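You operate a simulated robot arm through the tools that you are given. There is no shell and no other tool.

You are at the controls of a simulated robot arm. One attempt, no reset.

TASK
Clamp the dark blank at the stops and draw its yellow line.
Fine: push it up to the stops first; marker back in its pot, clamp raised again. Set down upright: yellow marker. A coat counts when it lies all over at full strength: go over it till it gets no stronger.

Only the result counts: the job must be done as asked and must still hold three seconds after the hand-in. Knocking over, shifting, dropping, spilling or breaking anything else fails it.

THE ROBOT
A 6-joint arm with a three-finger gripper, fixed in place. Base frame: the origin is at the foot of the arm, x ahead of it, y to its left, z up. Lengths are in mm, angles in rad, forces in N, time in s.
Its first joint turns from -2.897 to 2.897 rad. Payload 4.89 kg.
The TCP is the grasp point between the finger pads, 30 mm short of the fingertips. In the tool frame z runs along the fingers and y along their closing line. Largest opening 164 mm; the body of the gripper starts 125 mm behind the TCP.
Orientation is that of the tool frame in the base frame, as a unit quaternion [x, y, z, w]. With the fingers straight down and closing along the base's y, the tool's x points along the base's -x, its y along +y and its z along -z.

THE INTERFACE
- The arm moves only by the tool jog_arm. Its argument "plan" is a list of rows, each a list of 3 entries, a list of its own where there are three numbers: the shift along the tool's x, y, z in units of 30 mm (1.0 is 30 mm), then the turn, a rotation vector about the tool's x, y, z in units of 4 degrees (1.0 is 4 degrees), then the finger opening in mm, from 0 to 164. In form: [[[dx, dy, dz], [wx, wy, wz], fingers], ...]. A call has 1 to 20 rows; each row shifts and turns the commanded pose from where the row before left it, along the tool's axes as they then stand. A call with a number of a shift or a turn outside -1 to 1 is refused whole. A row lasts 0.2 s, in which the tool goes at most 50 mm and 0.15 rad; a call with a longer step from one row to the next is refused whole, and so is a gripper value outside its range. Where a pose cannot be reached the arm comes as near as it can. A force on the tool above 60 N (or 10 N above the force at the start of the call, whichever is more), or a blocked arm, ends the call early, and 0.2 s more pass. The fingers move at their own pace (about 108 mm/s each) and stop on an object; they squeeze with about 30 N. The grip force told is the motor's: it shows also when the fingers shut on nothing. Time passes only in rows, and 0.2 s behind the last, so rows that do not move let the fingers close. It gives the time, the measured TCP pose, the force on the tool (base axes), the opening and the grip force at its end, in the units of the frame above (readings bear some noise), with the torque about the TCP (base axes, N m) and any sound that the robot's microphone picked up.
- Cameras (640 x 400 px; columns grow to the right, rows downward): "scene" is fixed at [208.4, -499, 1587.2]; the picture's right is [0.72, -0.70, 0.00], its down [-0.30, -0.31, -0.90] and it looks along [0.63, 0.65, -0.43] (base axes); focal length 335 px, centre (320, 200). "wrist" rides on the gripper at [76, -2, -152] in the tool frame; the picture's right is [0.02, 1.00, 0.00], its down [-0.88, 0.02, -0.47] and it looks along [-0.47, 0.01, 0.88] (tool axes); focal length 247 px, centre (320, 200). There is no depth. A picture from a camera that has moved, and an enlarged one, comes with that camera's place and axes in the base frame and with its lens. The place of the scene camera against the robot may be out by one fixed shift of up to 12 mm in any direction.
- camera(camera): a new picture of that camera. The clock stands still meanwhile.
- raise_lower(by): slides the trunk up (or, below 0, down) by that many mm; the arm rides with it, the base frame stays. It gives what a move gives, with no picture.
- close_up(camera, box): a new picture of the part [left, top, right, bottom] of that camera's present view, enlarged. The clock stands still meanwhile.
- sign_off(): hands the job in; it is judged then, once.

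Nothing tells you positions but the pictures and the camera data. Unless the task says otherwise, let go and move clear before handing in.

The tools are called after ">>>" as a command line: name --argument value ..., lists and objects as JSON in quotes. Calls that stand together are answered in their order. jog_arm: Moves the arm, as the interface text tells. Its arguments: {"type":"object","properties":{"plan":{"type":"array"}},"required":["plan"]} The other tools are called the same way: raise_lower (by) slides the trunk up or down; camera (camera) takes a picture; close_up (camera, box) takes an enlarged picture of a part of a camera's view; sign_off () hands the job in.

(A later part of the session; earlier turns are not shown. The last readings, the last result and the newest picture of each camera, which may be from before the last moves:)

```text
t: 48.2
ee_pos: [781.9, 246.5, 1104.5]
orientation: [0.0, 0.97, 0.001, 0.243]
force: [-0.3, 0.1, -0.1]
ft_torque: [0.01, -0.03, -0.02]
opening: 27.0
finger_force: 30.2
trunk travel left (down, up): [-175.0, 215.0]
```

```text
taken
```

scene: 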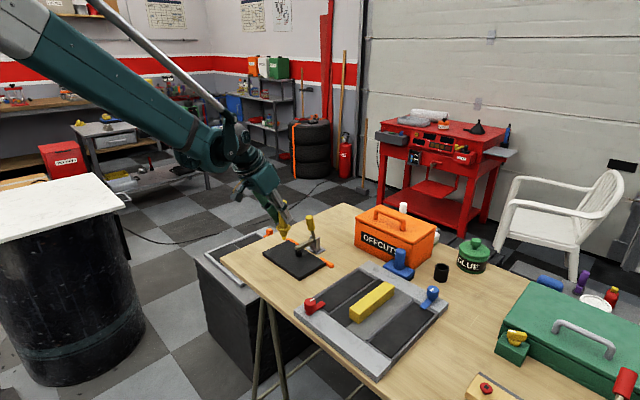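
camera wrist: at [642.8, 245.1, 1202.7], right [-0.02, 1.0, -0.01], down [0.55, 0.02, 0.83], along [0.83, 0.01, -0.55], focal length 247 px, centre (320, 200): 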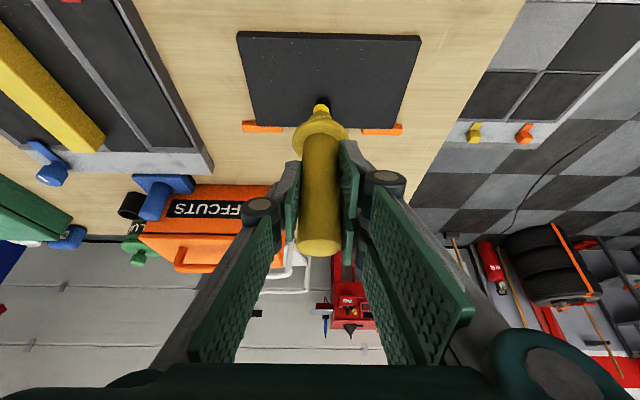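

Here the wrist camera sees the blank and nib together. I'll zoom in on the blank from this angle, in case the line's place shows.

>>> close_up --camera "wrist" --box '[225, 20, 435, 150]'

>>> close_up --camera "scene" --box '[250, 190, 340, 285]'

```text
3.05 times, centred on (330, 85) of wrist
camera zoom: at [642.8, 245.1, 1202.7], right [-0.02, 1.0, -0.01], down [0.55, 0.02, 0.83], along [0.83, 0.01, -0.55], focal length 753 px, centre (290, 550)
```

zoom: 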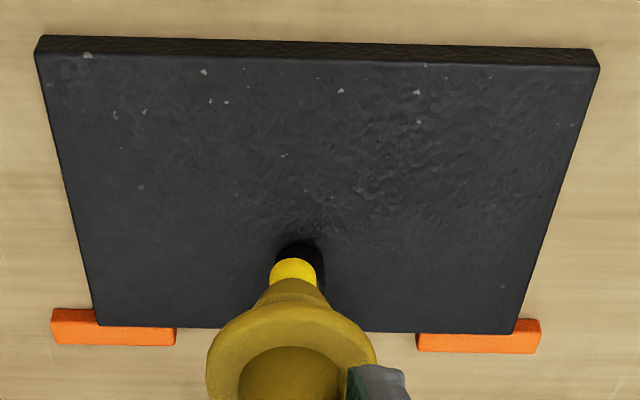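

```text
4.21 times, centred on (295, 238) of scene
camera zoom: at [208.4, -499.0, 1587.2], right [0.72, -0.7, 0.0], down [-0.3, -0.31, -0.9], along [0.63, 0.65, -0.43], focal length 1409 px, centre (425, 42)
```

zoom: 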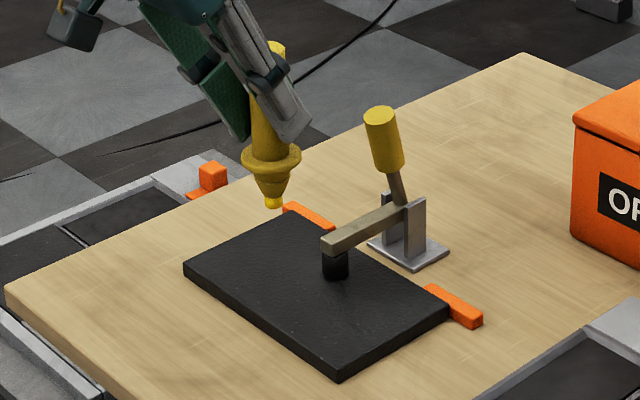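

No guide is visible here either. I'll lower the nib to the middle of the free near half, about (795, 254), and touch lightly to see how paint takes.

>>> jog_arm --plan '[[[0.237, 0.0625, 0.675], [0, 0, 0], 22], [[0.237, 0.0625, 0.675], [0, 0, 0], 22], [[0.237, 0.0625, 0.675], [0, 0, 0], 22], [[0.237, 0.0625, 0.675], [0, 0, 0], 22], [[0, 0, 0], [0, 0, 0], 22]]'

>>> close_up --camera "scene" --box '[250, 210, 340, 285]'

>>> camera --camera "wrist"

```text
t: 49.4
ee_pos: [795.9, 249.6, 1017.6]
orientation: [0.0, 0.97, 0.0, 0.243]
force: [0.7, 0.9, -0.3]
ft_torque: [0.0, 0.04, -0.04]
opening: 26.7
finger_force: 30.2
trunk travel left (down, up): [-175.0, 215.0]
```

```text
5.33 times, centred on (295, 248) of scene
camera zoom: at [208.4, -499.0, 1587.2], right [0.72, -0.7, 0.0], down [-0.3, -0.31, -0.9], along [0.63, 0.65, -0.43], focal length 1785 px, centre (453, -53)
```

zoom: 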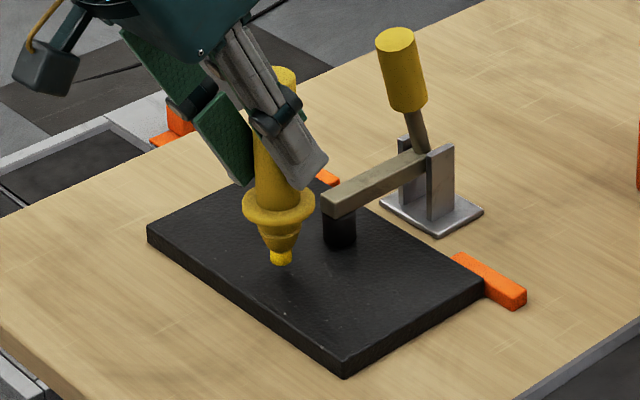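

```text
taken
camera wrist: at [657.1, 249.4, 1114.8], right [-0.02, 1.0, -0.01], down [0.55, 0.02, 0.83], along [0.83, 0.01, -0.55], focal length 247 px, centre (320, 200)
```

wrist: 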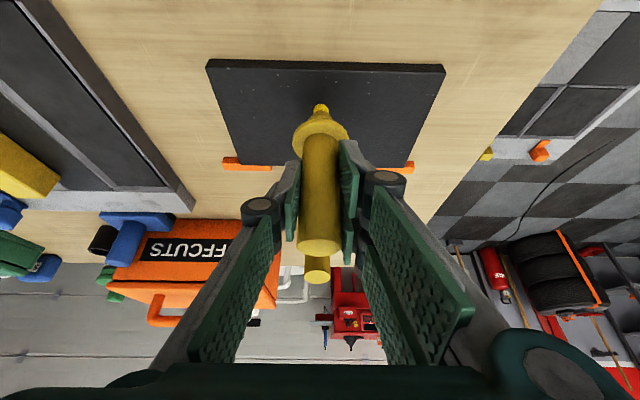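

>>> jog_arm --plan '[[[0.047, 0.07, 0.088], [0, 0, 0], 22], [[0.047, 0.07, 0.088], [0, 0, 0], 22], [[0, 0, 0], [0, 0, 0], 22]]'

>>> close_up --camera "wrist" --box '[270, 60, 370, 130]'

```text
t: 50.2
ee_pos: [794.4, 254.6, 1010.5]
orientation: [0.0, 0.97, 0.001, 0.243]
force: [0.5, -0.4, -0.6]
ft_torque: [0.01, 0.01, 0.0]
opening: 26.9
finger_force: 29.8
trunk travel left (down, up): [-175.0, 215.0]
```

```text
5.71 times, centred on (320, 95) of wrist
camera zoom: at [656.0, 253.8, 1108.6], right [-0.02, 1.0, -0.01], down [0.55, 0.02, 0.83], along [0.83, 0.01, -0.55], focal length 1411 px, centre (320, 800)
```

zoom: 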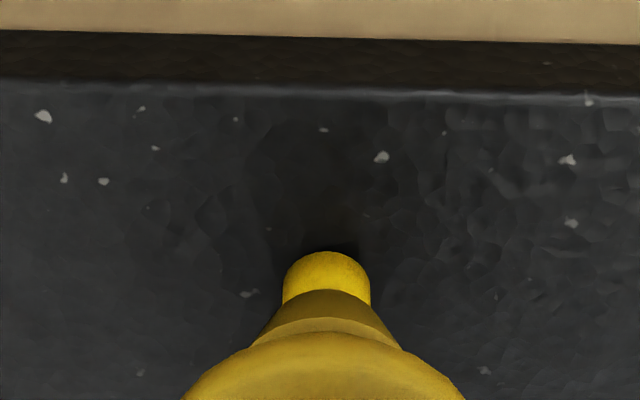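

>>> jog_arm --plan '[[[0.0235, 0, 0.044], [0, 0, 0], 22], [[0.0235, 0, 0.044], [0, 0, 0], 22]]'

>>> close_up --camera "wrist" --box '[270, 60, 370, 130]'

```text
t: 50.8
ee_pos: [795.4, 254.5, 1009.2]
orientation: [0.0, 0.97, -0.001, 0.243]
force: [2.7, 1.2, 23.7]
ft_torque: [0.0, -0.24, 0.02]
opening: 26.8
finger_force: 30.4
trunk travel left (down, up): [-175.0, 215.0]
```

```text
5.71 times, centred on (320, 95) of wrist
camera zoom: at [655.4, 253.3, 1106.3], right [-0.02, 1.0, -0.01], down [0.55, 0.02, 0.83], along [0.83, 0.01, -0.55], focal length 1411 px, centre (320, 800)
```

zoom: 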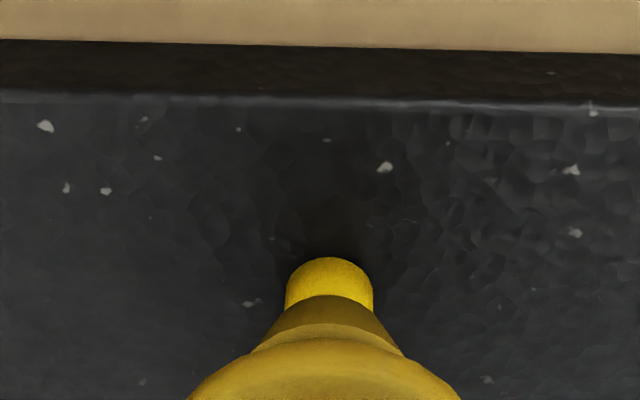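

The nib is touching with about 24 N at TCP z≈1009. I'll lift 15 mm and look for a mark.

>>> jog_arm --plan '[[[-0.12, 0, -0.22], [0, 0, 0], 22], [[-0.12, 0, -0.22], [0, 0, 0], 22], [[0, 0, 0], [0, 0, 0], 22]]'

>>> close_up --camera "wrist" --box '[270, 60, 370, 130]'

>>> close_up --camera "scene" --box '[260, 235, 320, 280]'

```text
t: 51.6
ee_pos: [794.3, 253.5, 1022.0]
orientation: [0.0, 0.97, 0.0, 0.242]
force: [0.3, 0.5, -0.5]
ft_torque: [0.0, 0.01, -0.02]
opening: 26.7
finger_force: 29.9
trunk travel left (down, up): [-175.0, 215.0]
```

```text
5.71 times, centred on (320, 95) of wrist
camera zoom: at [654.7, 253.5, 1121.3], right [-0.02, 1.0, -0.01], down [0.55, 0.02, 0.83], along [0.83, 0.01, -0.55], focal length 1411 px, centre (320, 800)
```

zoom: 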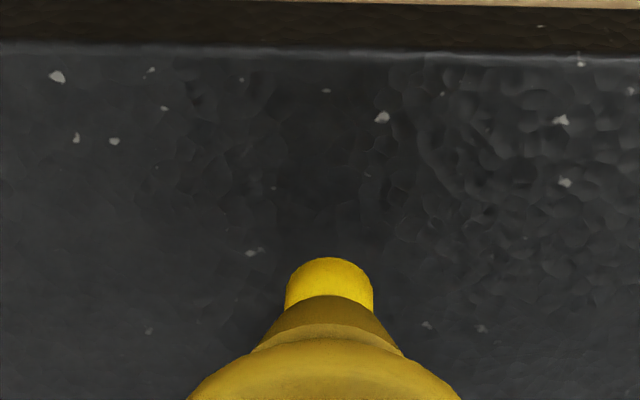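

```text
8.89 times, centred on (290, 258) of scene
camera zoom: at [208.4, -499.0, 1587.2], right [0.72, -0.7, 0.0], down [-0.3, -0.31, -0.9], along [0.63, 0.65, -0.43], focal length 2974 px, centre (587, -311)
```

zoom: 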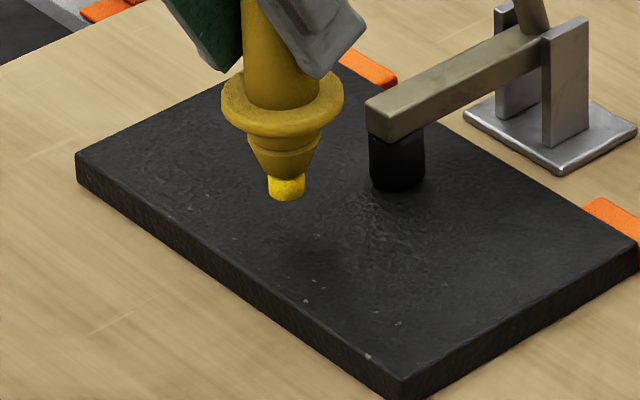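

A static touch left no mark. I'll try a short light stroke along y at this place (20 mm and back) and see whether paint takes when moving.

>>> jog_arm --plan '[[[0.111, 0, 0.209], [0, 0, 0], 22], [[0.111, 0, 0.209], [0, 0, 0], 22], [[0, 0.167, 0], [0, 0, 0], 22], [[0, 0.167, 0], [0, 0, 0], 22], [[0, 0.167, 0], [0, 0, 0], 22], [[0, 0.167, 0], [0, 0, 0], 22]]'

>>> close_up --camera "wrist" --box '[270, 60, 370, 130]'

>>> close_up --camera "scene" --box '[260, 235, 320, 280]'

```text
t: 53.0
ee_pos: [793.6, 273.9, 1008.5]
orientation: [0.0, 0.97, 0.001, 0.243]
force: [1.0, -2.2, 6.4]
ft_torque: [-0.17, -0.1, -0.01]
opening: 26.5
finger_force: 29.8
trunk travel left (down, up): [-175.0, 215.0]
```

```text
5.71 times, centred on (320, 95) of wrist
camera zoom: at [654.6, 273.6, 1106.5], right [-0.02, 1.0, -0.01], down [0.55, 0.02, 0.83], along [0.83, 0.01, -0.55], focal length 1411 px, centre (320, 800)
```

zoom: 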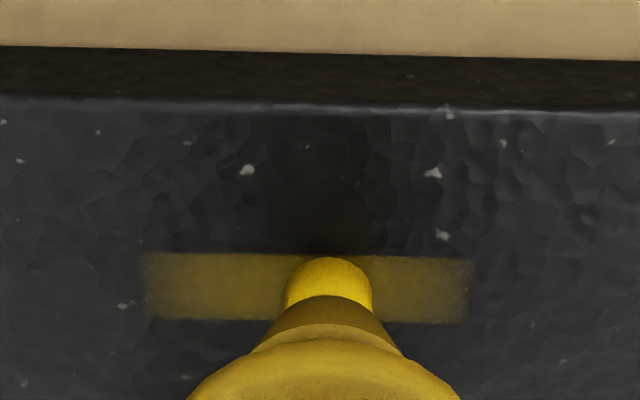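

```text
8.89 times, centred on (290, 258) of scene
camera zoom: at [208.4, -499.0, 1587.2], right [0.72, -0.7, 0.0], down [-0.3, -0.31, -0.9], along [0.63, 0.65, -0.43], focal length 2974 px, centre (587, -311)
```

zoom: 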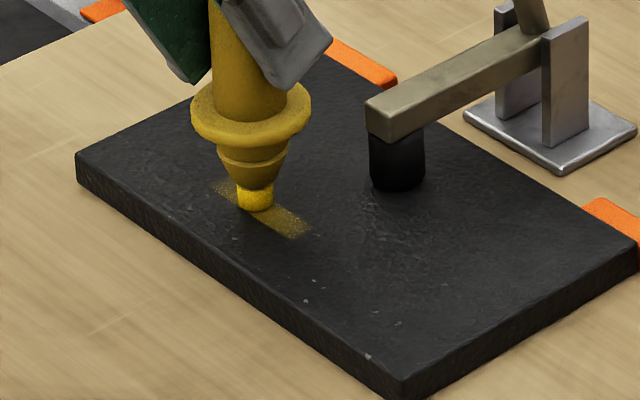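

A faint yellow band appeared along y, centred right under the nib and extending beyond my stroke, so this is the line's place. I'll follow it toward +y to find where it ends.

>>> jog_arm --plan '[[[0, 0.2, 0], [0, 0, 0], 22], [[0, 0.2, 0], [0, 0, 0], 22], [[0, 0.2, 0], [0, 0, 0], 22], [[0, 0.2, 0], [0, 0, 0], 22], [[0, 0.2, 0], [0, 0, 0], 22], [[0, 0.2, 0], [0, 0, 0], 22]]'

>>> close_up --camera "wrist" --box '[220, 50, 420, 140]'

>>> close_up --camera "scene" --box '[260, 235, 320, 280]'

```text
t: 54.4
ee_pos: [792.9, 310.3, 1009.4]
orientation: [0.001, 0.97, 0.001, 0.242]
force: [-0.9, -1.3, 2.9]
ft_torque: [-0.04, 0.07, -0.03]
opening: 26.7
finger_force: 29.9
trunk travel left (down, up): [-175.0, 215.0]
```

```text
3.20 times, centred on (320, 95) of wrist
camera zoom: at [654.7, 310.1, 1106.5], right [-0.02, 1.0, -0.01], down [0.55, 0.02, 0.83], along [0.83, 0.01, -0.55], focal length 790 px, centre (320, 536)
```

zoom: 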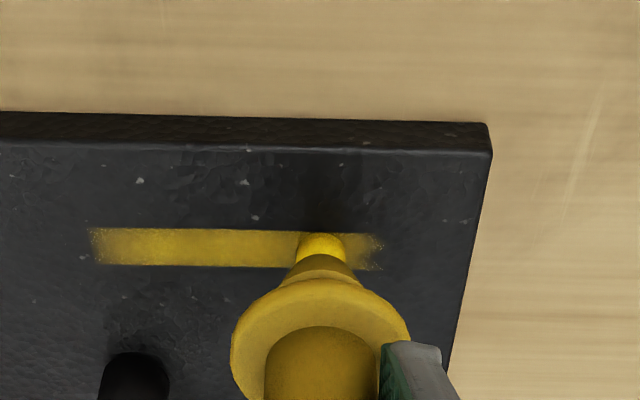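

```text
8.89 times, centred on (290, 258) of scene
camera zoom: at [208.4, -499.0, 1587.2], right [0.72, -0.7, 0.0], down [-0.3, -0.31, -0.9], along [0.63, 0.65, -0.43], focal length 2974 px, centre (587, -311)
```

zoom: 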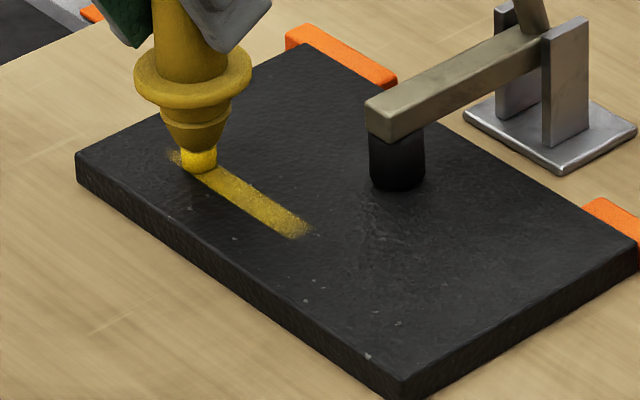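

>>> jog_arm --plan '[[[0, 0.2, 0], [0, 0, 0], 22], [[0, 0.2, 0], [0, 0, 0], 22], [[0, 0.15, 0], [0, 0, 0], 22]]'

>>> close_up --camera "wrist" --box '[220, 50, 420, 140]'

>>> close_up --camera "scene" --box '[260, 235, 320, 280]'

```text
t: 55.2
ee_pos: [793.5, 328.1, 1010.3]
orientation: [0.001, 0.97, 0.0, 0.243]
force: [-0.4, -0.6, -0.3]
ft_torque: [0.03, 0.03, 0.03]
opening: 26.9
finger_force: 29.9
trunk travel left (down, up): [-175.0, 215.0]
```

```text
3.20 times, centred on (320, 95) of wrist
camera zoom: at [655.1, 326.8, 1107.8], right [-0.02, 1.0, -0.01], down [0.55, 0.02, 0.83], along [0.83, 0.01, -0.55], focal length 790 px, centre (320, 536)
```

zoom: 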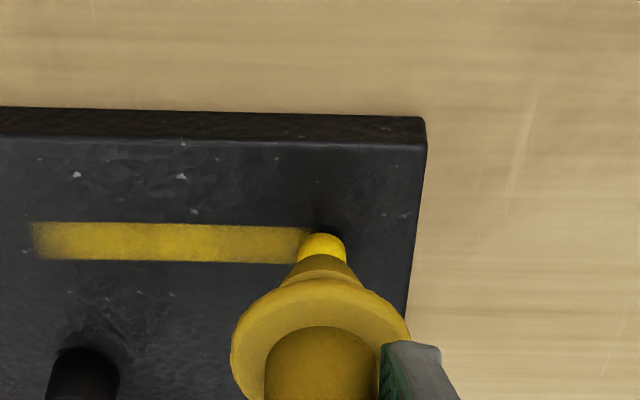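

```text
8.89 times, centred on (290, 258) of scene
camera zoom: at [208.4, -499.0, 1587.2], right [0.72, -0.7, 0.0], down [-0.3, -0.31, -0.9], along [0.63, 0.65, -0.43], focal length 2974 px, centre (587, -311)
```

zoom: 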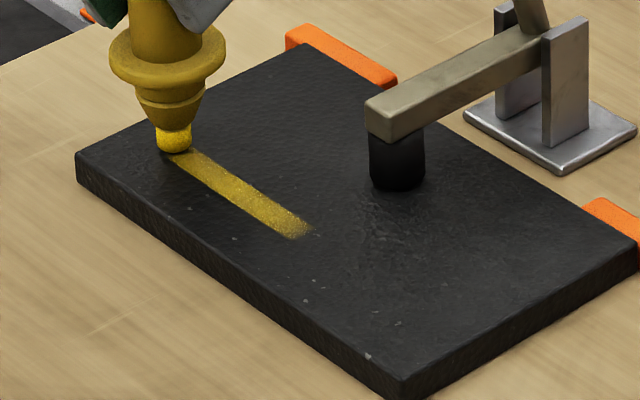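

The line's +y end is at about y≈328. Contact has faded there, so I'll press 1 mm lower and stroke back along -y.

>>> jog_arm --plan '[[[0.0156, 0, 0.0294], [0, 0, 0], 22], [[0, -0.1, 0], [0, 0, 0], 22], [[0, -0.2, 0], [0, 0, 0], 22], [[0, -0.2, 0], [0, 0, 0], 22]]'

```text
t: 56.2
ee_pos: [793.5, 312.3, 1007.5]
orientation: [-0.001, 0.97, 0.0, 0.244]
force: [0.7, 2.0, 11.6]
ft_torque: [0.18, -0.13, 0.02]
opening: 26.7
finger_force: 30.2
trunk travel left (down, up): [-175.0, 215.0]
```

>>> jog_arm --plan '[[[0, -0.2, 0], [0, 0, 0], 22], [[0, -0.2, 0], [0, 0, 0], 22], [[0, -0.2, 0], [0, 0, 0], 22], [[0, -0.2, 0], [0, 0, 0], 22], [[0, -0.2, 0], [0, 0, 0], 22], [[0, -0.2, 0], [0, 0, 0], 22], [[0, -0.2, 0], [0, 0, 0], 22], [[0, -0.2, 0], [0, 0, 0], 22], [[0, -0.2, 0], [0, 0, 0], 22], [[0, -0.2, 0], [0, 0, 0], 22]]'

>>> close_up --camera "wrist" --box '[220, 50, 420, 140]'

>>> close_up --camera "scene" --box '[260, 235, 320, 280]'

```text
t: 58.4
ee_pos: [792.9, 254.2, 1007.8]
orientation: [0.0, 0.97, 0.0, 0.244]
force: [0.8, 2.1, 8.8]
ft_torque: [0.24, -0.06, -0.01]
opening: 26.7
finger_force: 30.0
trunk travel left (down, up): [-175.0, 215.0]
```

```text
3.20 times, centred on (320, 95) of wrist
camera zoom: at [653.2, 252.6, 1105.6], right [-0.02, 1.0, -0.01], down [0.55, 0.02, 0.83], along [0.83, 0.01, -0.55], focal length 790 px, centre (320, 536)
```

zoom: 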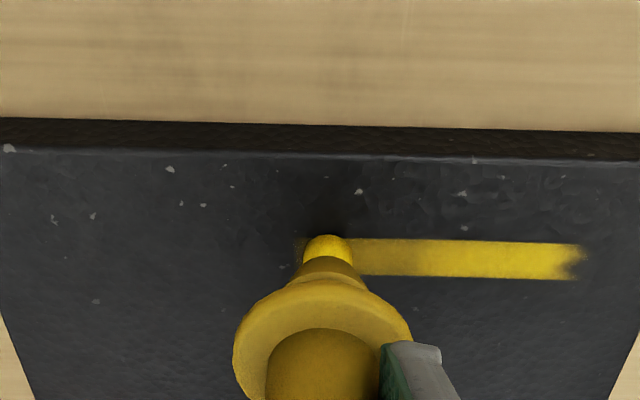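

```text
8.89 times, centred on (290, 258) of scene
camera zoom: at [208.4, -499.0, 1587.2], right [0.72, -0.7, 0.0], down [-0.3, -0.31, -0.9], along [0.63, 0.65, -0.43], focal length 2974 px, centre (587, -311)
```

zoom: 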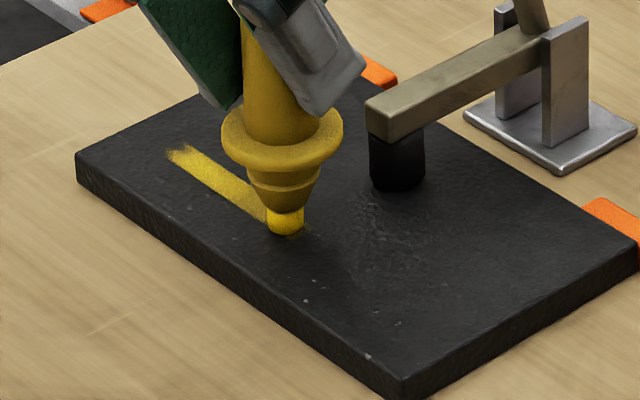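

Coverage is building on the +y half. I'll continue toward -y to find the other end.

>>> jog_arm --plan '[[[0, -0.2, 0], [0, 0, 0], 22], [[0, -0.2, 0], [0, 0, 0], 22], [[0, -0.2, 0], [0, 0, 0], 22], [[0, -0.2, 0], [0, 0, 0], 22], [[0, -0.2, 0], [0, 0, 0], 22]]'

>>> close_up --camera "wrist" --box '[220, 50, 420, 140]'

>>> close_up --camera "scene" --box '[260, 235, 320, 280]'

```text
t: 59.6
ee_pos: [793.5, 222.2, 1006.2]
orientation: [0.001, 0.97, 0.0, 0.242]
force: [0.8, 4.2, 13.8]
ft_torque: [0.16, -0.12, 0.02]
opening: 26.8
finger_force: 30.1
trunk travel left (down, up): [-175.0, 215.0]
```

```text
3.20 times, centred on (320, 95) of wrist
camera zoom: at [653.5, 221.3, 1104.9], right [-0.02, 1.0, -0.01], down [0.55, 0.02, 0.83], along [0.83, 0.01, -0.55], focal length 790 px, centre (320, 536)
```

zoom: 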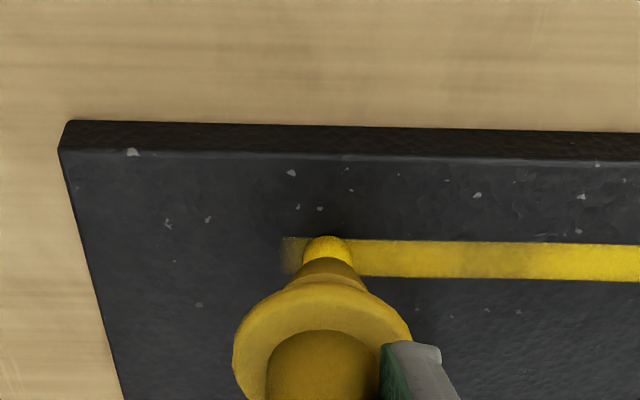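

```text
8.89 times, centred on (290, 258) of scene
camera zoom: at [208.4, -499.0, 1587.2], right [0.72, -0.7, 0.0], down [-0.3, -0.31, -0.9], along [0.63, 0.65, -0.43], focal length 2974 px, centre (587, -311)
```

zoom: 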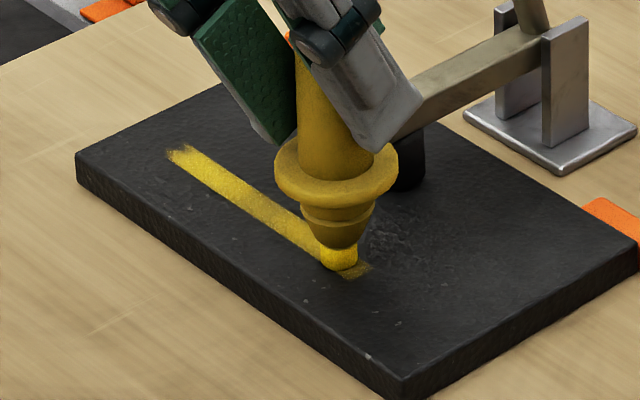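

>>> jog_arm --plan '[[[0, -0.2, 0], [0, 0, 0], 22], [[0, -0.2, 0], [0, 0, 0], 22], [[0, -0.2, 0], [0, 0, 0], 22], [[0, -0.2, 0], [0, 0, 0], 22], [[0, -0.2, 0], [0, 0, 0], 22]]'

>>> close_up --camera "wrist" --box '[220, 50, 420, 140]'

>>> close_up --camera "scene" --box '[260, 235, 320, 280]'

```text
t: 60.8
ee_pos: [794.1, 193.2, 1009.7]
orientation: [0.0, 0.97, 0.0, 0.243]
force: [-0.4, 0.0, -1.2]
ft_torque: [-0.02, -0.01, -0.03]
opening: 26.8
finger_force: 29.9
trunk travel left (down, up): [-175.0, 215.0]
```

```text
3.20 times, centred on (320, 95) of wrist
camera zoom: at [655.2, 191.6, 1106.1], right [-0.02, 1.0, -0.01], down [0.55, 0.02, 0.83], along [0.83, 0.01, -0.55], focal length 790 px, centre (320, 536)
```

zoom: 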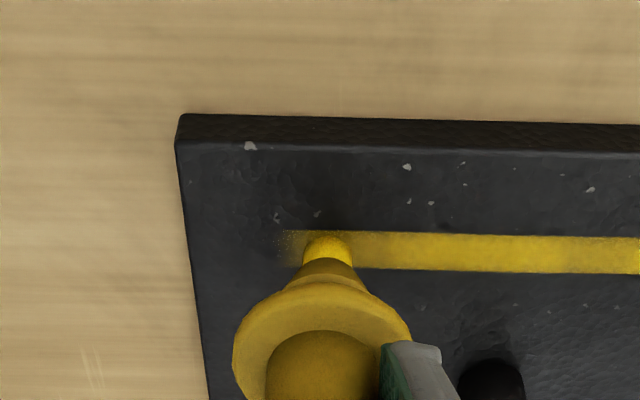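

```text
8.89 times, centred on (290, 258) of scene
camera zoom: at [208.4, -499.0, 1587.2], right [0.72, -0.7, 0.0], down [-0.3, -0.31, -0.9], along [0.63, 0.65, -0.43], focal length 2974 px, centre (587, -311)
```

zoom: 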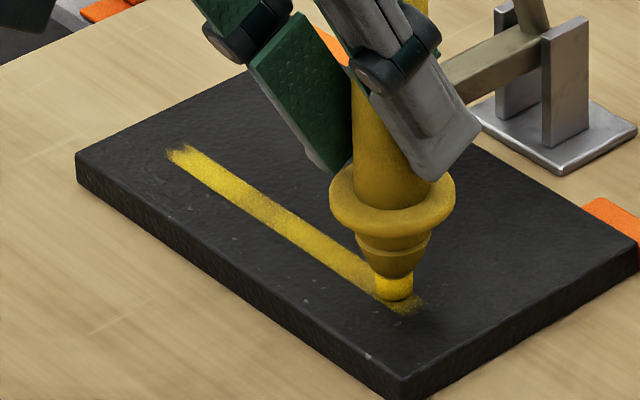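

Contact was lost near y≈193, so I'll press 1 mm lower and continue toward the -y end.

>>> jog_arm --plan '[[[0.0156, 0, 0.0294], [0, 0, 0], 22], [[0, -0.15, 0], [0, 0, 0], 22], [[0, -0.15, 0], [0, 0, 0], 22], [[0, -0.15, 0], [0, 0, 0], 22]]'

>>> close_up --camera "wrist" --box '[220, 50, 420, 140]'

>>> close_up --camera "scene" --box '[260, 235, 320, 280]'

```text
t: 61.8
ee_pos: [793.4, 179.5, 1008.1]
orientation: [0.001, 0.97, 0.0, 0.243]
force: [0.2, 0.2, 0.4]
ft_torque: [-0.03, -0.04, -0.06]
opening: 26.8
finger_force: 30.4
trunk travel left (down, up): [-175.0, 215.0]
```

```text
3.20 times, centred on (320, 95) of wrist
camera zoom: at [654.3, 178.6, 1105.0], right [-0.02, 1.0, -0.01], down [0.55, 0.02, 0.83], along [0.83, 0.01, -0.55], focal length 790 px, centre (320, 536)
```

zoom: 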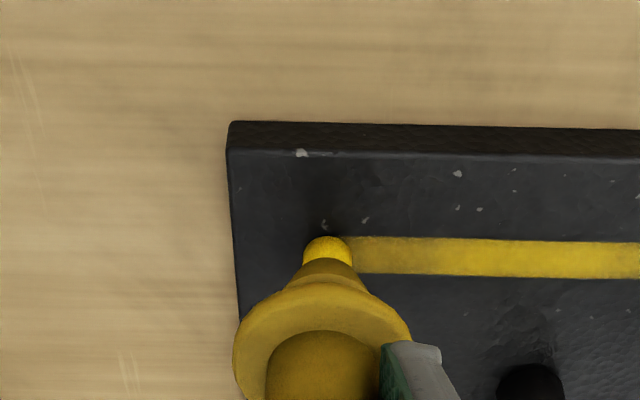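

```text
8.89 times, centred on (290, 258) of scene
camera zoom: at [208.4, -499.0, 1587.2], right [0.72, -0.7, 0.0], down [-0.3, -0.31, -0.9], along [0.63, 0.65, -0.43], focal length 2974 px, centre (587, -311)
```

zoom: 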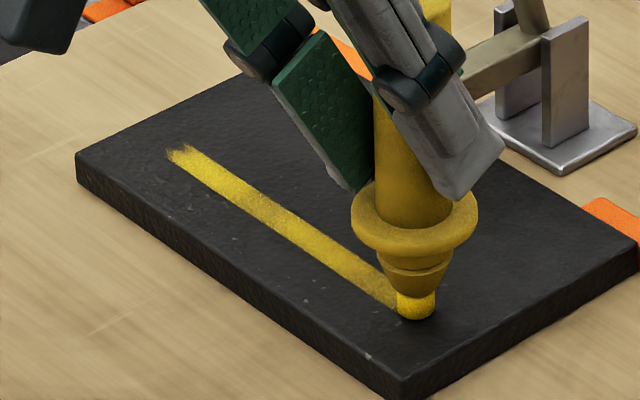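

>>> jog_arm --plan '[[[0.0156, 0, 0.0294], [0, 0, 0], 22], [[0.0078, 0, 0.0147], [0, 0, 0], 22]]'

```text
t: 62.4
ee_pos: [792.6, 179.5, 1006.7]
orientation: [-0.001, 0.97, 0.002, 0.243]
force: [-1.1, 4.6, 21.8]
ft_torque: [0.75, 0.07, 0.14]
opening: 26.8
finger_force: 30.4
trunk travel left (down, up): [-175.0, 215.0]
```

>>> jog_arm --plan '[[[-0.006, -0.1, -0.011], [0, 0, 0], 22], [[0, -0.1, 0], [0, 0, 0], 22], [[0, 0.15, 0], [0, 0, 0], 22], [[0, 0.15, 0], [0, 0, 0], 22], [[0, 0.2, 0], [0, 0, 0], 22], [[0, 0.2, 0], [0, 0, 0], 22], [[0, 0.2, 0], [0, 0, 0], 22]]'

>>> close_up --camera "wrist" --box '[220, 50, 420, 140]'

>>> close_up --camera "scene" --box '[260, 235, 320, 280]'

```text
t: 64.0
ee_pos: [794.0, 199.0, 1005.9]
orientation: [0.001, 0.97, 0.0, 0.244]
force: [0.5, -4.7, 14.3]
ft_torque: [-0.4, -0.1, 0.01]
opening: 26.4
finger_force: 30.4
trunk travel left (down, up): [-175.0, 215.0]
```

```text
3.20 times, centred on (320, 95) of wrist
camera zoom: at [654.1, 199.7, 1103.4], right [-0.02, 1.0, -0.01], down [0.55, 0.02, 0.83], along [0.83, 0.01, -0.55], focal length 790 px, centre (320, 536)
```

zoom: 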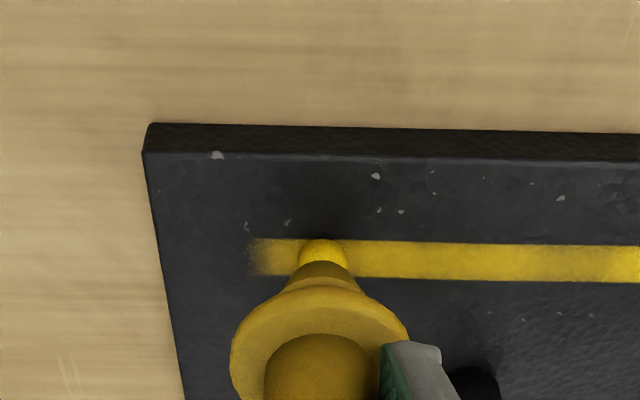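

```text
8.89 times, centred on (290, 258) of scene
camera zoom: at [208.4, -499.0, 1587.2], right [0.72, -0.7, 0.0], down [-0.3, -0.31, -0.9], along [0.63, 0.65, -0.43], focal length 2974 px, centre (587, -311)
```

zoom: 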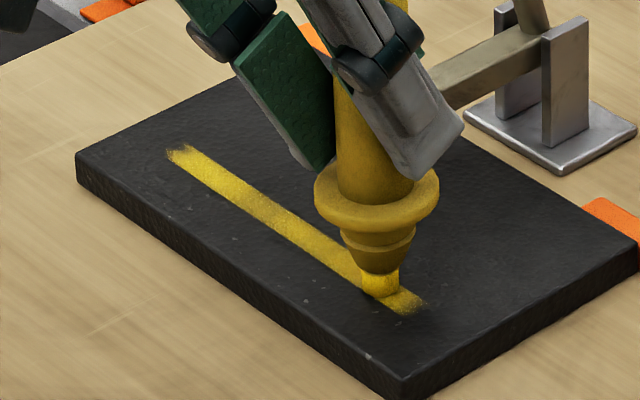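

The line runs from y≈178 to y≈330; strokes past that leave nothing. Now I'll make repeated passes to build up full strength, watching the force.

>>> jog_arm --plan '[[[0, 0.2, 0], [0, 0, 0], 22], [[0, 0.2, 0], [0, 0, 0], 22], [[0, 0.2, 0], [0, 0, 0], 22], [[0, 0.2, 0], [0, 0, 0], 22], [[0, 0.2, 0], [0, 0, 0], 22], [[0, 0.2, 0], [0, 0, 0], 22], [[0, 0.2, 0], [0, 0, 0], 22], [[0, 0.2, 0], [0, 0, 0], 22], [[0, 0.2, 0], [0, 0, 0], 22], [[0, 0.2, 0], [0, 0, 0], 22]]'

>>> close_up --camera "wrist" --box '[220, 50, 420, 140]'

>>> close_up --camera "scene" --box '[260, 235, 320, 280]'

```text
t: 66.2
ee_pos: [793.1, 262.1, 1005.3]
orientation: [0.001, 0.97, 0.0, 0.243]
force: [0.6, -3.8, 12.7]
ft_torque: [-0.31, -0.06, 0.02]
opening: 26.9
finger_force: 30.5
trunk travel left (down, up): [-175.0, 215.0]
```

```text
3.20 times, centred on (320, 95) of wrist
camera zoom: at [655.6, 260.2, 1103.2], right [-0.02, 1.0, -0.01], down [0.55, 0.02, 0.83], along [0.83, 0.01, -0.55], focal length 790 px, centre (320, 536)
```

zoom: 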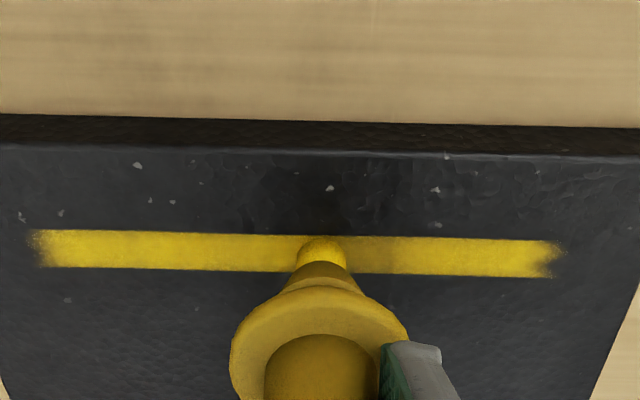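

```text
8.89 times, centred on (290, 258) of scene
camera zoom: at [208.4, -499.0, 1587.2], right [0.72, -0.7, 0.0], down [-0.3, -0.31, -0.9], along [0.63, 0.65, -0.43], focal length 2974 px, centre (587, -311)
```

zoom: 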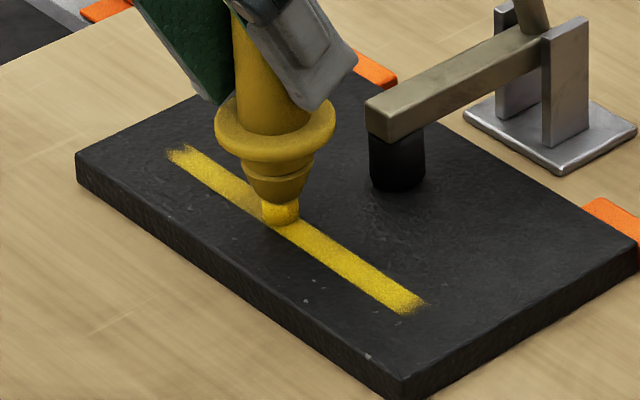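

Even force now (about 13 N). Continuing the pass to the +y end and slightly beyond.

>>> jog_arm --plan '[[[0, 0.2, 0], [0, 0, 0], 22], [[0, 0.2, 0], [0, 0, 0], 22], [[0, 0.2, 0], [0, 0, 0], 22], [[0, 0.2, 0], [0, 0, 0], 22], [[0, 0.2, 0], [0, 0, 0], 22], [[0, 0.2, 0], [0, 0, 0], 22], [[0, 0.2, 0], [0, 0, 0], 22], [[0, 0.2, 0], [0, 0, 0], 22], [[0, 0.2, 0], [0, 0, 0], 22], [[0, 0.2, 0], [0, 0, 0], 22], [[0, 0.2, 0], [0, 0, 0], 22], [[0, 0.2, 0], [0, 0, 0], 22]]'

>>> close_up --camera "wrist" --box '[220, 50, 420, 140]'

>>> close_up --camera "scene" --box '[260, 235, 320, 280]'

```text
t: 68.8
ee_pos: [796.0, 330.9, 1005.1]
orientation: [0.001, 0.97, 0.0, 0.243]
force: [-0.4, -4.1, 12.4]
ft_torque: [-0.31, 0.01, -0.03]
opening: 26.6
finger_force: 30.8
trunk travel left (down, up): [-175.0, 215.0]
```

```text
3.20 times, centred on (320, 95) of wrist
camera zoom: at [655.8, 329.9, 1103.1], right [-0.02, 1.0, -0.01], down [0.55, 0.02, 0.83], along [0.83, 0.01, -0.55], focal length 790 px, centre (320, 536)
```

zoom: 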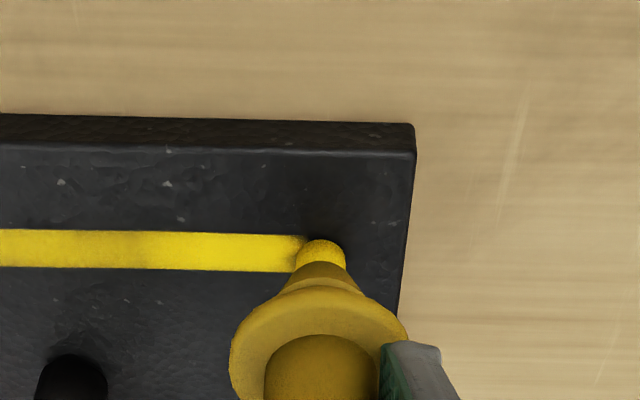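

```text
8.89 times, centred on (290, 258) of scene
camera zoom: at [208.4, -499.0, 1587.2], right [0.72, -0.7, 0.0], down [-0.3, -0.31, -0.9], along [0.63, 0.65, -0.43], focal length 2974 px, centre (587, -311)
```

zoom: 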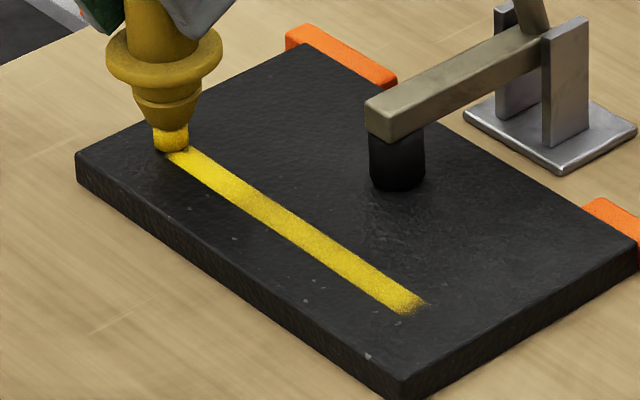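

The line is getting strong, with a slightly duller part near y≈270. Another full pass back.

>>> jog_arm --plan '[[[0, -0.15, 0], [0, 0, 0], 22], [[0, -0.15, 0], [0, 0, 0], 22], [[0, -0.2, 0], [0, 0, 0], 22], [[0, -0.2, 0], [0, 0, 0], 22], [[0, -0.2, 0], [0, 0, 0], 22], [[0, -0.2, 0], [0, 0, 0], 22], [[0, -0.2, 0], [0, 0, 0], 22], [[0, -0.2, 0], [0, 0, 0], 22], [[0, -0.15, 0], [0, 0, 0], 22], [[0, -0.15, 0], [0, 0, 0], 22], [[0, -0.15, 0], [0, 0, 0], 22], [[0, -0.15, 0], [0, 0, 0], 22], [[0, -0.15, 0], [0, 0, 0], 22], [[0, -0.15, 0], [0, 0, 0], 22], [[0, -0.2, 0], [0, 0, 0], 22], [[0, -0.2, 0], [0, 0, 0], 22], [[0, -0.2, 0], [0, 0, 0], 22], [[0, -0.2, 0], [0, 0, 0], 22], [[0, -0.2, 0], [0, 0, 0], 22], [[0, -0.2, 0], [0, 0, 0], 22]]'

>>> jog_arm --plan '[[[0, -0.2, 0], [0, 0, 0], 22], [[0, -0.2, 0], [0, 0, 0], 22], [[0, -0.2, 0], [0, 0, 0], 22], [[0, -0.2, 0], [0, 0, 0], 22], [[0, -0.2, 0], [0, 0, 0], 22], [[0, -0.2, 0], [0, 0, 0], 22], [[0, -0.2, 0], [0, 0, 0], 22], [[0, -0.15, 0], [0, 0, 0], 22]]'

>>> close_up --camera "wrist" --box '[220, 50, 480, 140]'

>>> close_up --camera "scene" --box '[260, 235, 320, 280]'

```text
t: 73.0
ee_pos: [794.2, 224.2, 1004.4]
orientation: [0.001, 0.97, 0.001, 0.243]
force: [-0.1, 0.9, -0.8]
ft_torque: [-0.02, 0.01, 0.02]
opening: 26.5
finger_force: 30.3
trunk travel left (down, up): [-175.0, 215.0]
```

```text
t: 74.8
ee_pos: [794.2, 179.0, 1005.5]
orientation: [0.001, 0.97, 0.0, 0.242]
force: [-0.2, 0.4, -0.8]
ft_torque: [-0.04, 0.02, -0.02]
opening: 26.5
finger_force: 30.1
trunk travel left (down, up): [-175.0, 215.0]
```

```text
2.46 times, centred on (350, 95) of wrist
camera zoom: at [654.9, 177.1, 1103.3], right [-0.02, 1.0, -0.01], down [0.55, 0.02, 0.83], along [0.83, 0.01, -0.55], focal length 608 px, centre (246, 458)
```

zoom: 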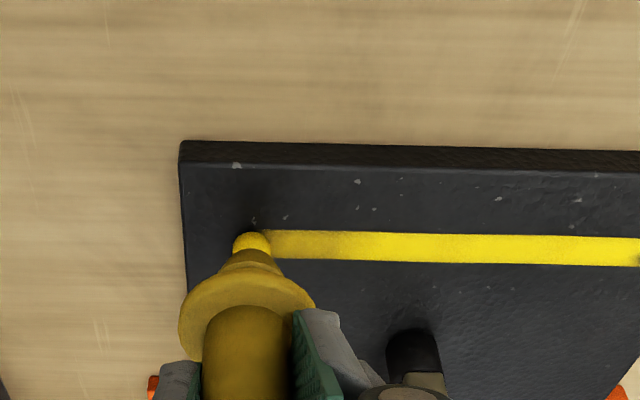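

```text
8.89 times, centred on (290, 258) of scene
camera zoom: at [208.4, -499.0, 1587.2], right [0.72, -0.7, 0.0], down [-0.3, -0.31, -0.9], along [0.63, 0.65, -0.43], focal length 2974 px, centre (587, -311)
```

zoom: 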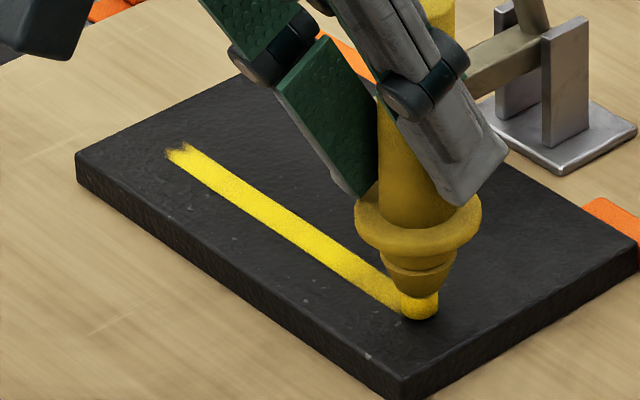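

Contact faded on the way; the +y part is now bright and strong. I'll press a bit lower at the -y end and go back over.

>>> jog_arm --plan '[[[0.0156, 0, 0.0294], [0, 0, 0], 22], [[0.0078, 0, 0.0147], [0, 0, 0], 22]]'

```text
t: 75.4
ee_pos: [792.8, 177.6, 1004.8]
orientation: [0.0, 0.97, 0.0, 0.244]
force: [-0.4, 2.5, 14.6]
ft_torque: [0.21, -0.12, 0.0]
opening: 26.7
finger_force: 30.4
trunk travel left (down, up): [-175.0, 215.0]
```

>>> jog_arm --plan '[[[0, -0.15, 0], [0, 0, 0], 22], [[0, 0.15, 0], [0, 0, 0], 22], [[0, 0.15, 0], [0, 0, 0], 22], [[0, 0.15, 0], [0, 0, 0], 22], [[0, 0.15, 0], [0, 0, 0], 22], [[0, 0.15, 0], [0, 0, 0], 22], [[0, 0.15, 0], [0, 0, 0], 22], [[0, 0.15, 0], [0, 0, 0], 22], [[0, 0.15, 0], [0, 0, 0], 22], [[0, 0.15, 0], [0, 0, 0], 22], [[0, 0.15, 0], [0, 0, 0], 22], [[0, 0.15, 0], [0, 0, 0], 22], [[0, 0.15, 0], [0, 0, 0], 22], [[0, 0.15, 0], [0, 0, 0], 22], [[0, 0.15, 0], [0, 0, 0], 22], [[0, 0.15, 0], [0, 0, 0], 22], [[0, 0.15, 0], [0, 0, 0], 22], [[0, 0.15, 0], [0, 0, 0], 22], [[0, 0.15, 0], [0, 0, 0], 22], [[0, 0.15, 0], [0, 0, 0], 22]]'

>>> close_up --camera "wrist" --box '[220, 50, 420, 140]'

>>> close_up --camera "scene" --box '[260, 235, 320, 280]'

```text
t: 79.6
ee_pos: [794.6, 260.4, 1004.1]
orientation: [0.001, 0.97, 0.001, 0.243]
force: [-0.1, -0.2, 0.2]
ft_torque: [0.02, 0.0, -0.03]
opening: 26.7
finger_force: 29.9
trunk travel left (down, up): [-175.0, 215.0]
```

```text
3.20 times, centred on (320, 95) of wrist
camera zoom: at [655.7, 259.3, 1102.7], right [-0.02, 1.0, -0.01], down [0.55, 0.02, 0.83], along [0.83, 0.01, -0.55], focal length 790 px, centre (320, 536)
```

zoom: 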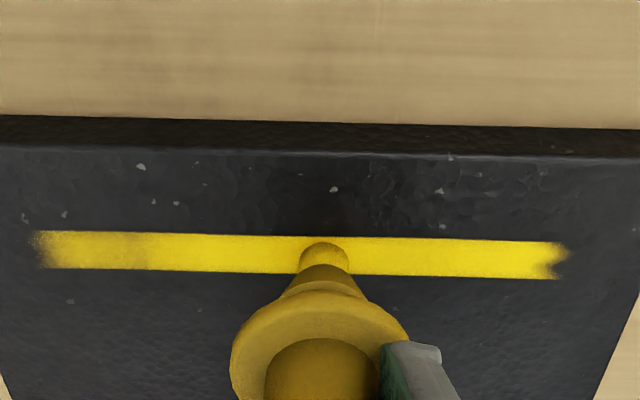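

```text
8.89 times, centred on (290, 258) of scene
camera zoom: at [208.4, -499.0, 1587.2], right [0.72, -0.7, 0.0], down [-0.3, -0.31, -0.9], along [0.63, 0.65, -0.43], focal length 2974 px, centre (587, -311)
```

zoom: 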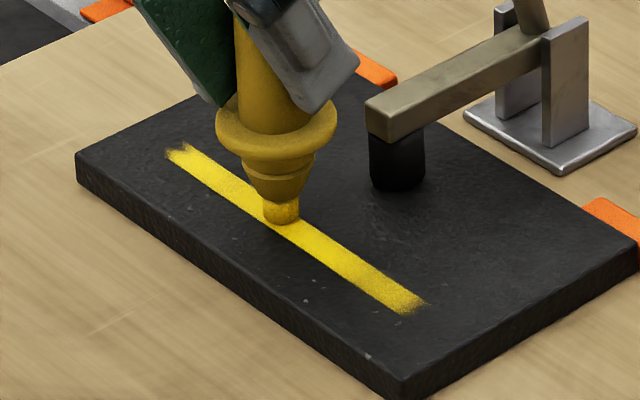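

Most of it is bright, with a duller spot near y≈204. The marker creeps up in the grip, so I'll re-press lightly and work back over that part.

>>> jog_arm --plan '[[[0.0156, 0, 0.0294], [0, 0, 0], 22], [[0, -0.15, 0], [0, 0, 0], 22], [[0, -0.15, 0], [0, 0, 0], 22]]'

```text
t: 80.4
ee_pos: [794.9, 249.4, 1004.3]
orientation: [0.0, 0.97, 0.0, 0.243]
force: [0.2, 1.6, 10.7]
ft_torque: [0.15, -0.03, 0.0]
opening: 26.9
finger_force: 29.7
trunk travel left (down, up): [-175.0, 215.0]
```

>>> jog_arm --plan '[[[0, -0.15, 0], [0, 0, 0], 22], [[0, -0.15, 0], [0, 0, 0], 22], [[0, -0.15, 0], [0, 0, 0], 22], [[0, -0.15, 0], [0, 0, 0], 22], [[0, -0.15, 0], [0, 0, 0], 22], [[0, -0.15, 0], [0, 0, 0], 22]]'

>>> jog_arm --plan '[[[0.004, -0.15, 0.0075], [0, 0, 0], 22], [[0, -0.15, 0], [0, 0, 0], 22], [[0.002, -0.15, 0.004], [0, 0, 0], 22], [[0, -0.15, 0], [0, 0, 0], 22], [[0.002, -0.15, 0.004], [0, 0, 0], 22], [[0, -0.15, 0], [0, 0, 0], 22], [[0.002, -0.15, 0.004], [0, 0, 0], 22]]'

```text
t: 81.8
ee_pos: [793.3, 222.2, 1003.0]
orientation: [0.001, 0.97, 0.0, 0.242]
force: [0.2, 2.9, 12.3]
ft_torque: [0.18, -0.12, -0.01]
opening: 26.6
finger_force: 30.1
trunk travel left (down, up): [-175.0, 215.0]
```

```text
t: 83.4
ee_pos: [793.8, 191.7, 1001.8]
orientation: [0.0, 0.97, 0.0, 0.243]
force: [0.9, 2.3, 8.8]
ft_torque: [0.16, 0.0, 0.0]
opening: 26.5
finger_force: 29.5
trunk travel left (down, up): [-175.0, 215.0]
```

>>> jog_arm --plan '[[[0.002, -0.15, 0.004], [0, 0, 0], 22], [[0.002, -0.15, 0.004], [0, 0, 0], 22], [[0.002, -0.15, 0.004], [0, 0, 0], 22], [[0.002, -0.15, 0.004], [0, 0, 0], 22], [[0.002, 0.15, 0.004], [0, 0, 0], 22], [[0.002, 0.15, 0.004], [0, 0, 0], 22], [[0.002, 0.15, 0.004], [0, 0, 0], 22], [[0.002, 0.15, 0.004], [0, 0, 0], 22], [[0.002, 0.15, 0.004], [0, 0, 0], 22], [[0.002, 0.15, 0.004], [0, 0, 0], 22], [[0.002, 0.15, 0.004], [0, 0, 0], 22], [[0.002, 0.15, 0.004], [0, 0, 0], 22], [[0.002, 0.15, 0.004], [0, 0, 0], 22], [[0.002, 0.15, 0.004], [0, 0, 0], 22]]'

>>> close_up --camera "wrist" --box '[220, 50, 420, 140]'

>>> close_up --camera "scene" --box '[260, 235, 320, 280]'

```text
t: 86.4
ee_pos: [793.0, 217.6, 1000.5]
orientation: [0.001, 0.97, 0.0, 0.244]
force: [-1.6, -10.2, 28.0]
ft_torque: [-0.81, 0.06, -0.01]
opening: 27.0
finger_force: 29.8
trunk travel left (down, up): [-175.0, 215.0]
```

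```text
3.20 times, centred on (320, 95) of wrist
camera zoom: at [653.7, 215.7, 1098.6], right [-0.02, 1.0, -0.01], down [0.55, 0.02, 0.83], along [0.83, 0.01, -0.55], focal length 790 px, centre (320, 536)
```

zoom: 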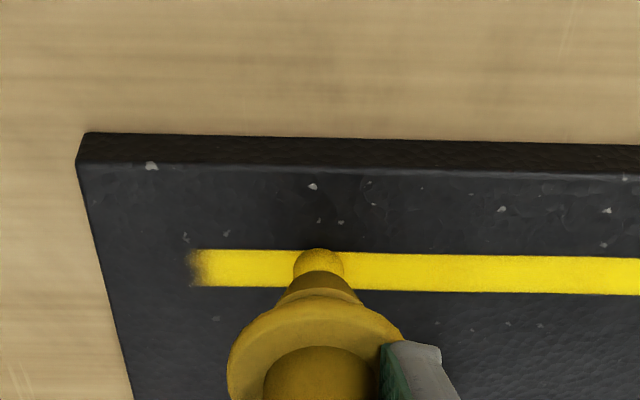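

```text
8.89 times, centred on (290, 258) of scene
camera zoom: at [208.4, -499.0, 1587.2], right [0.72, -0.7, 0.0], down [-0.3, -0.31, -0.9], along [0.63, 0.65, -0.43], focal length 2974 px, centre (587, -311)
```

zoom: 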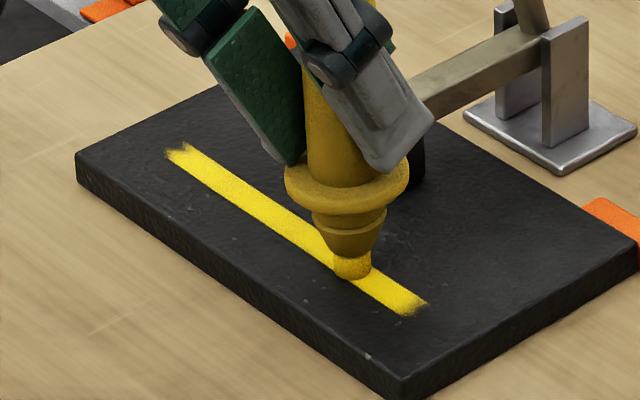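

The line is bright now except for its ends. I'll ease the pressure and continue to the +y end, going over that end a few times.

>>> jog_arm --plan '[[[-0.01, 0.1, -0.019], [0, 0, 0], 22], [[0, 0.2, 0], [0, 0, 0], 22], [[0, 0.2, 0], [0, 0, 0], 22], [[0, 0.2, 0], [0, 0, 0], 22], [[0, 0.2, 0], [0, 0, 0], 22], [[0, 0.2, 0], [0, 0, 0], 22], [[0, 0.2, 0], [0, 0, 0], 22], [[0, 0.2, 0], [0, 0, 0], 22], [[0, 0.2, 0], [0, 0, 0], 22]]'

```text
t: 88.4
ee_pos: [795.3, 268.4, 1000.7]
orientation: [0.0, 0.97, 0.0, 0.243]
force: [0.5, -0.4, -0.6]
ft_torque: [0.02, 0.0, 0.01]
opening: 26.8
finger_force: 30.1
trunk travel left (down, up): [-175.0, 215.0]
```

>>> jog_arm --plan '[[[0.0125, 0, 0.0235], [0, 0, 0], 22]]'

```text
t: 88.8
ee_pos: [793.3, 268.7, 1000.8]
orientation: [0.0, 0.97, 0.0, 0.243]
force: [-0.3, 0.4, -0.3]
ft_torque: [-0.03, 0.01, 0.0]
opening: 26.7
finger_force: 29.7
trunk travel left (down, up): [-175.0, 215.0]
```

>>> jog_arm --plan '[[[0.0125, 0, 0.0235], [0, 0, 0], 22]]'

>>> close_up --camera "wrist" --box '[220, 50, 420, 140]'

```text
t: 89.2
ee_pos: [794.9, 268.9, 1000.9]
orientation: [-0.001, 0.97, 0.0, 0.242]
force: [-0.8, 1.2, 5.2]
ft_torque: [0.09, 0.07, -0.01]
opening: 26.7
finger_force: 29.5
trunk travel left (down, up): [-175.0, 215.0]
```

```text
3.20 times, centred on (320, 95) of wrist
camera zoom: at [654.5, 267.7, 1098.9], right [-0.02, 1.0, -0.01], down [0.55, 0.02, 0.83], along [0.83, 0.01, -0.55], focal length 790 px, centre (320, 536)
```

zoom: 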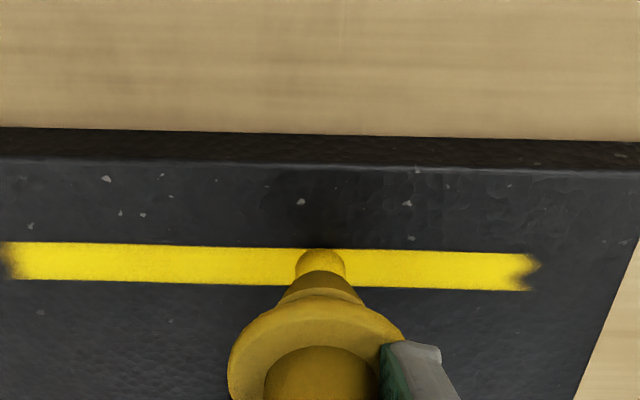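

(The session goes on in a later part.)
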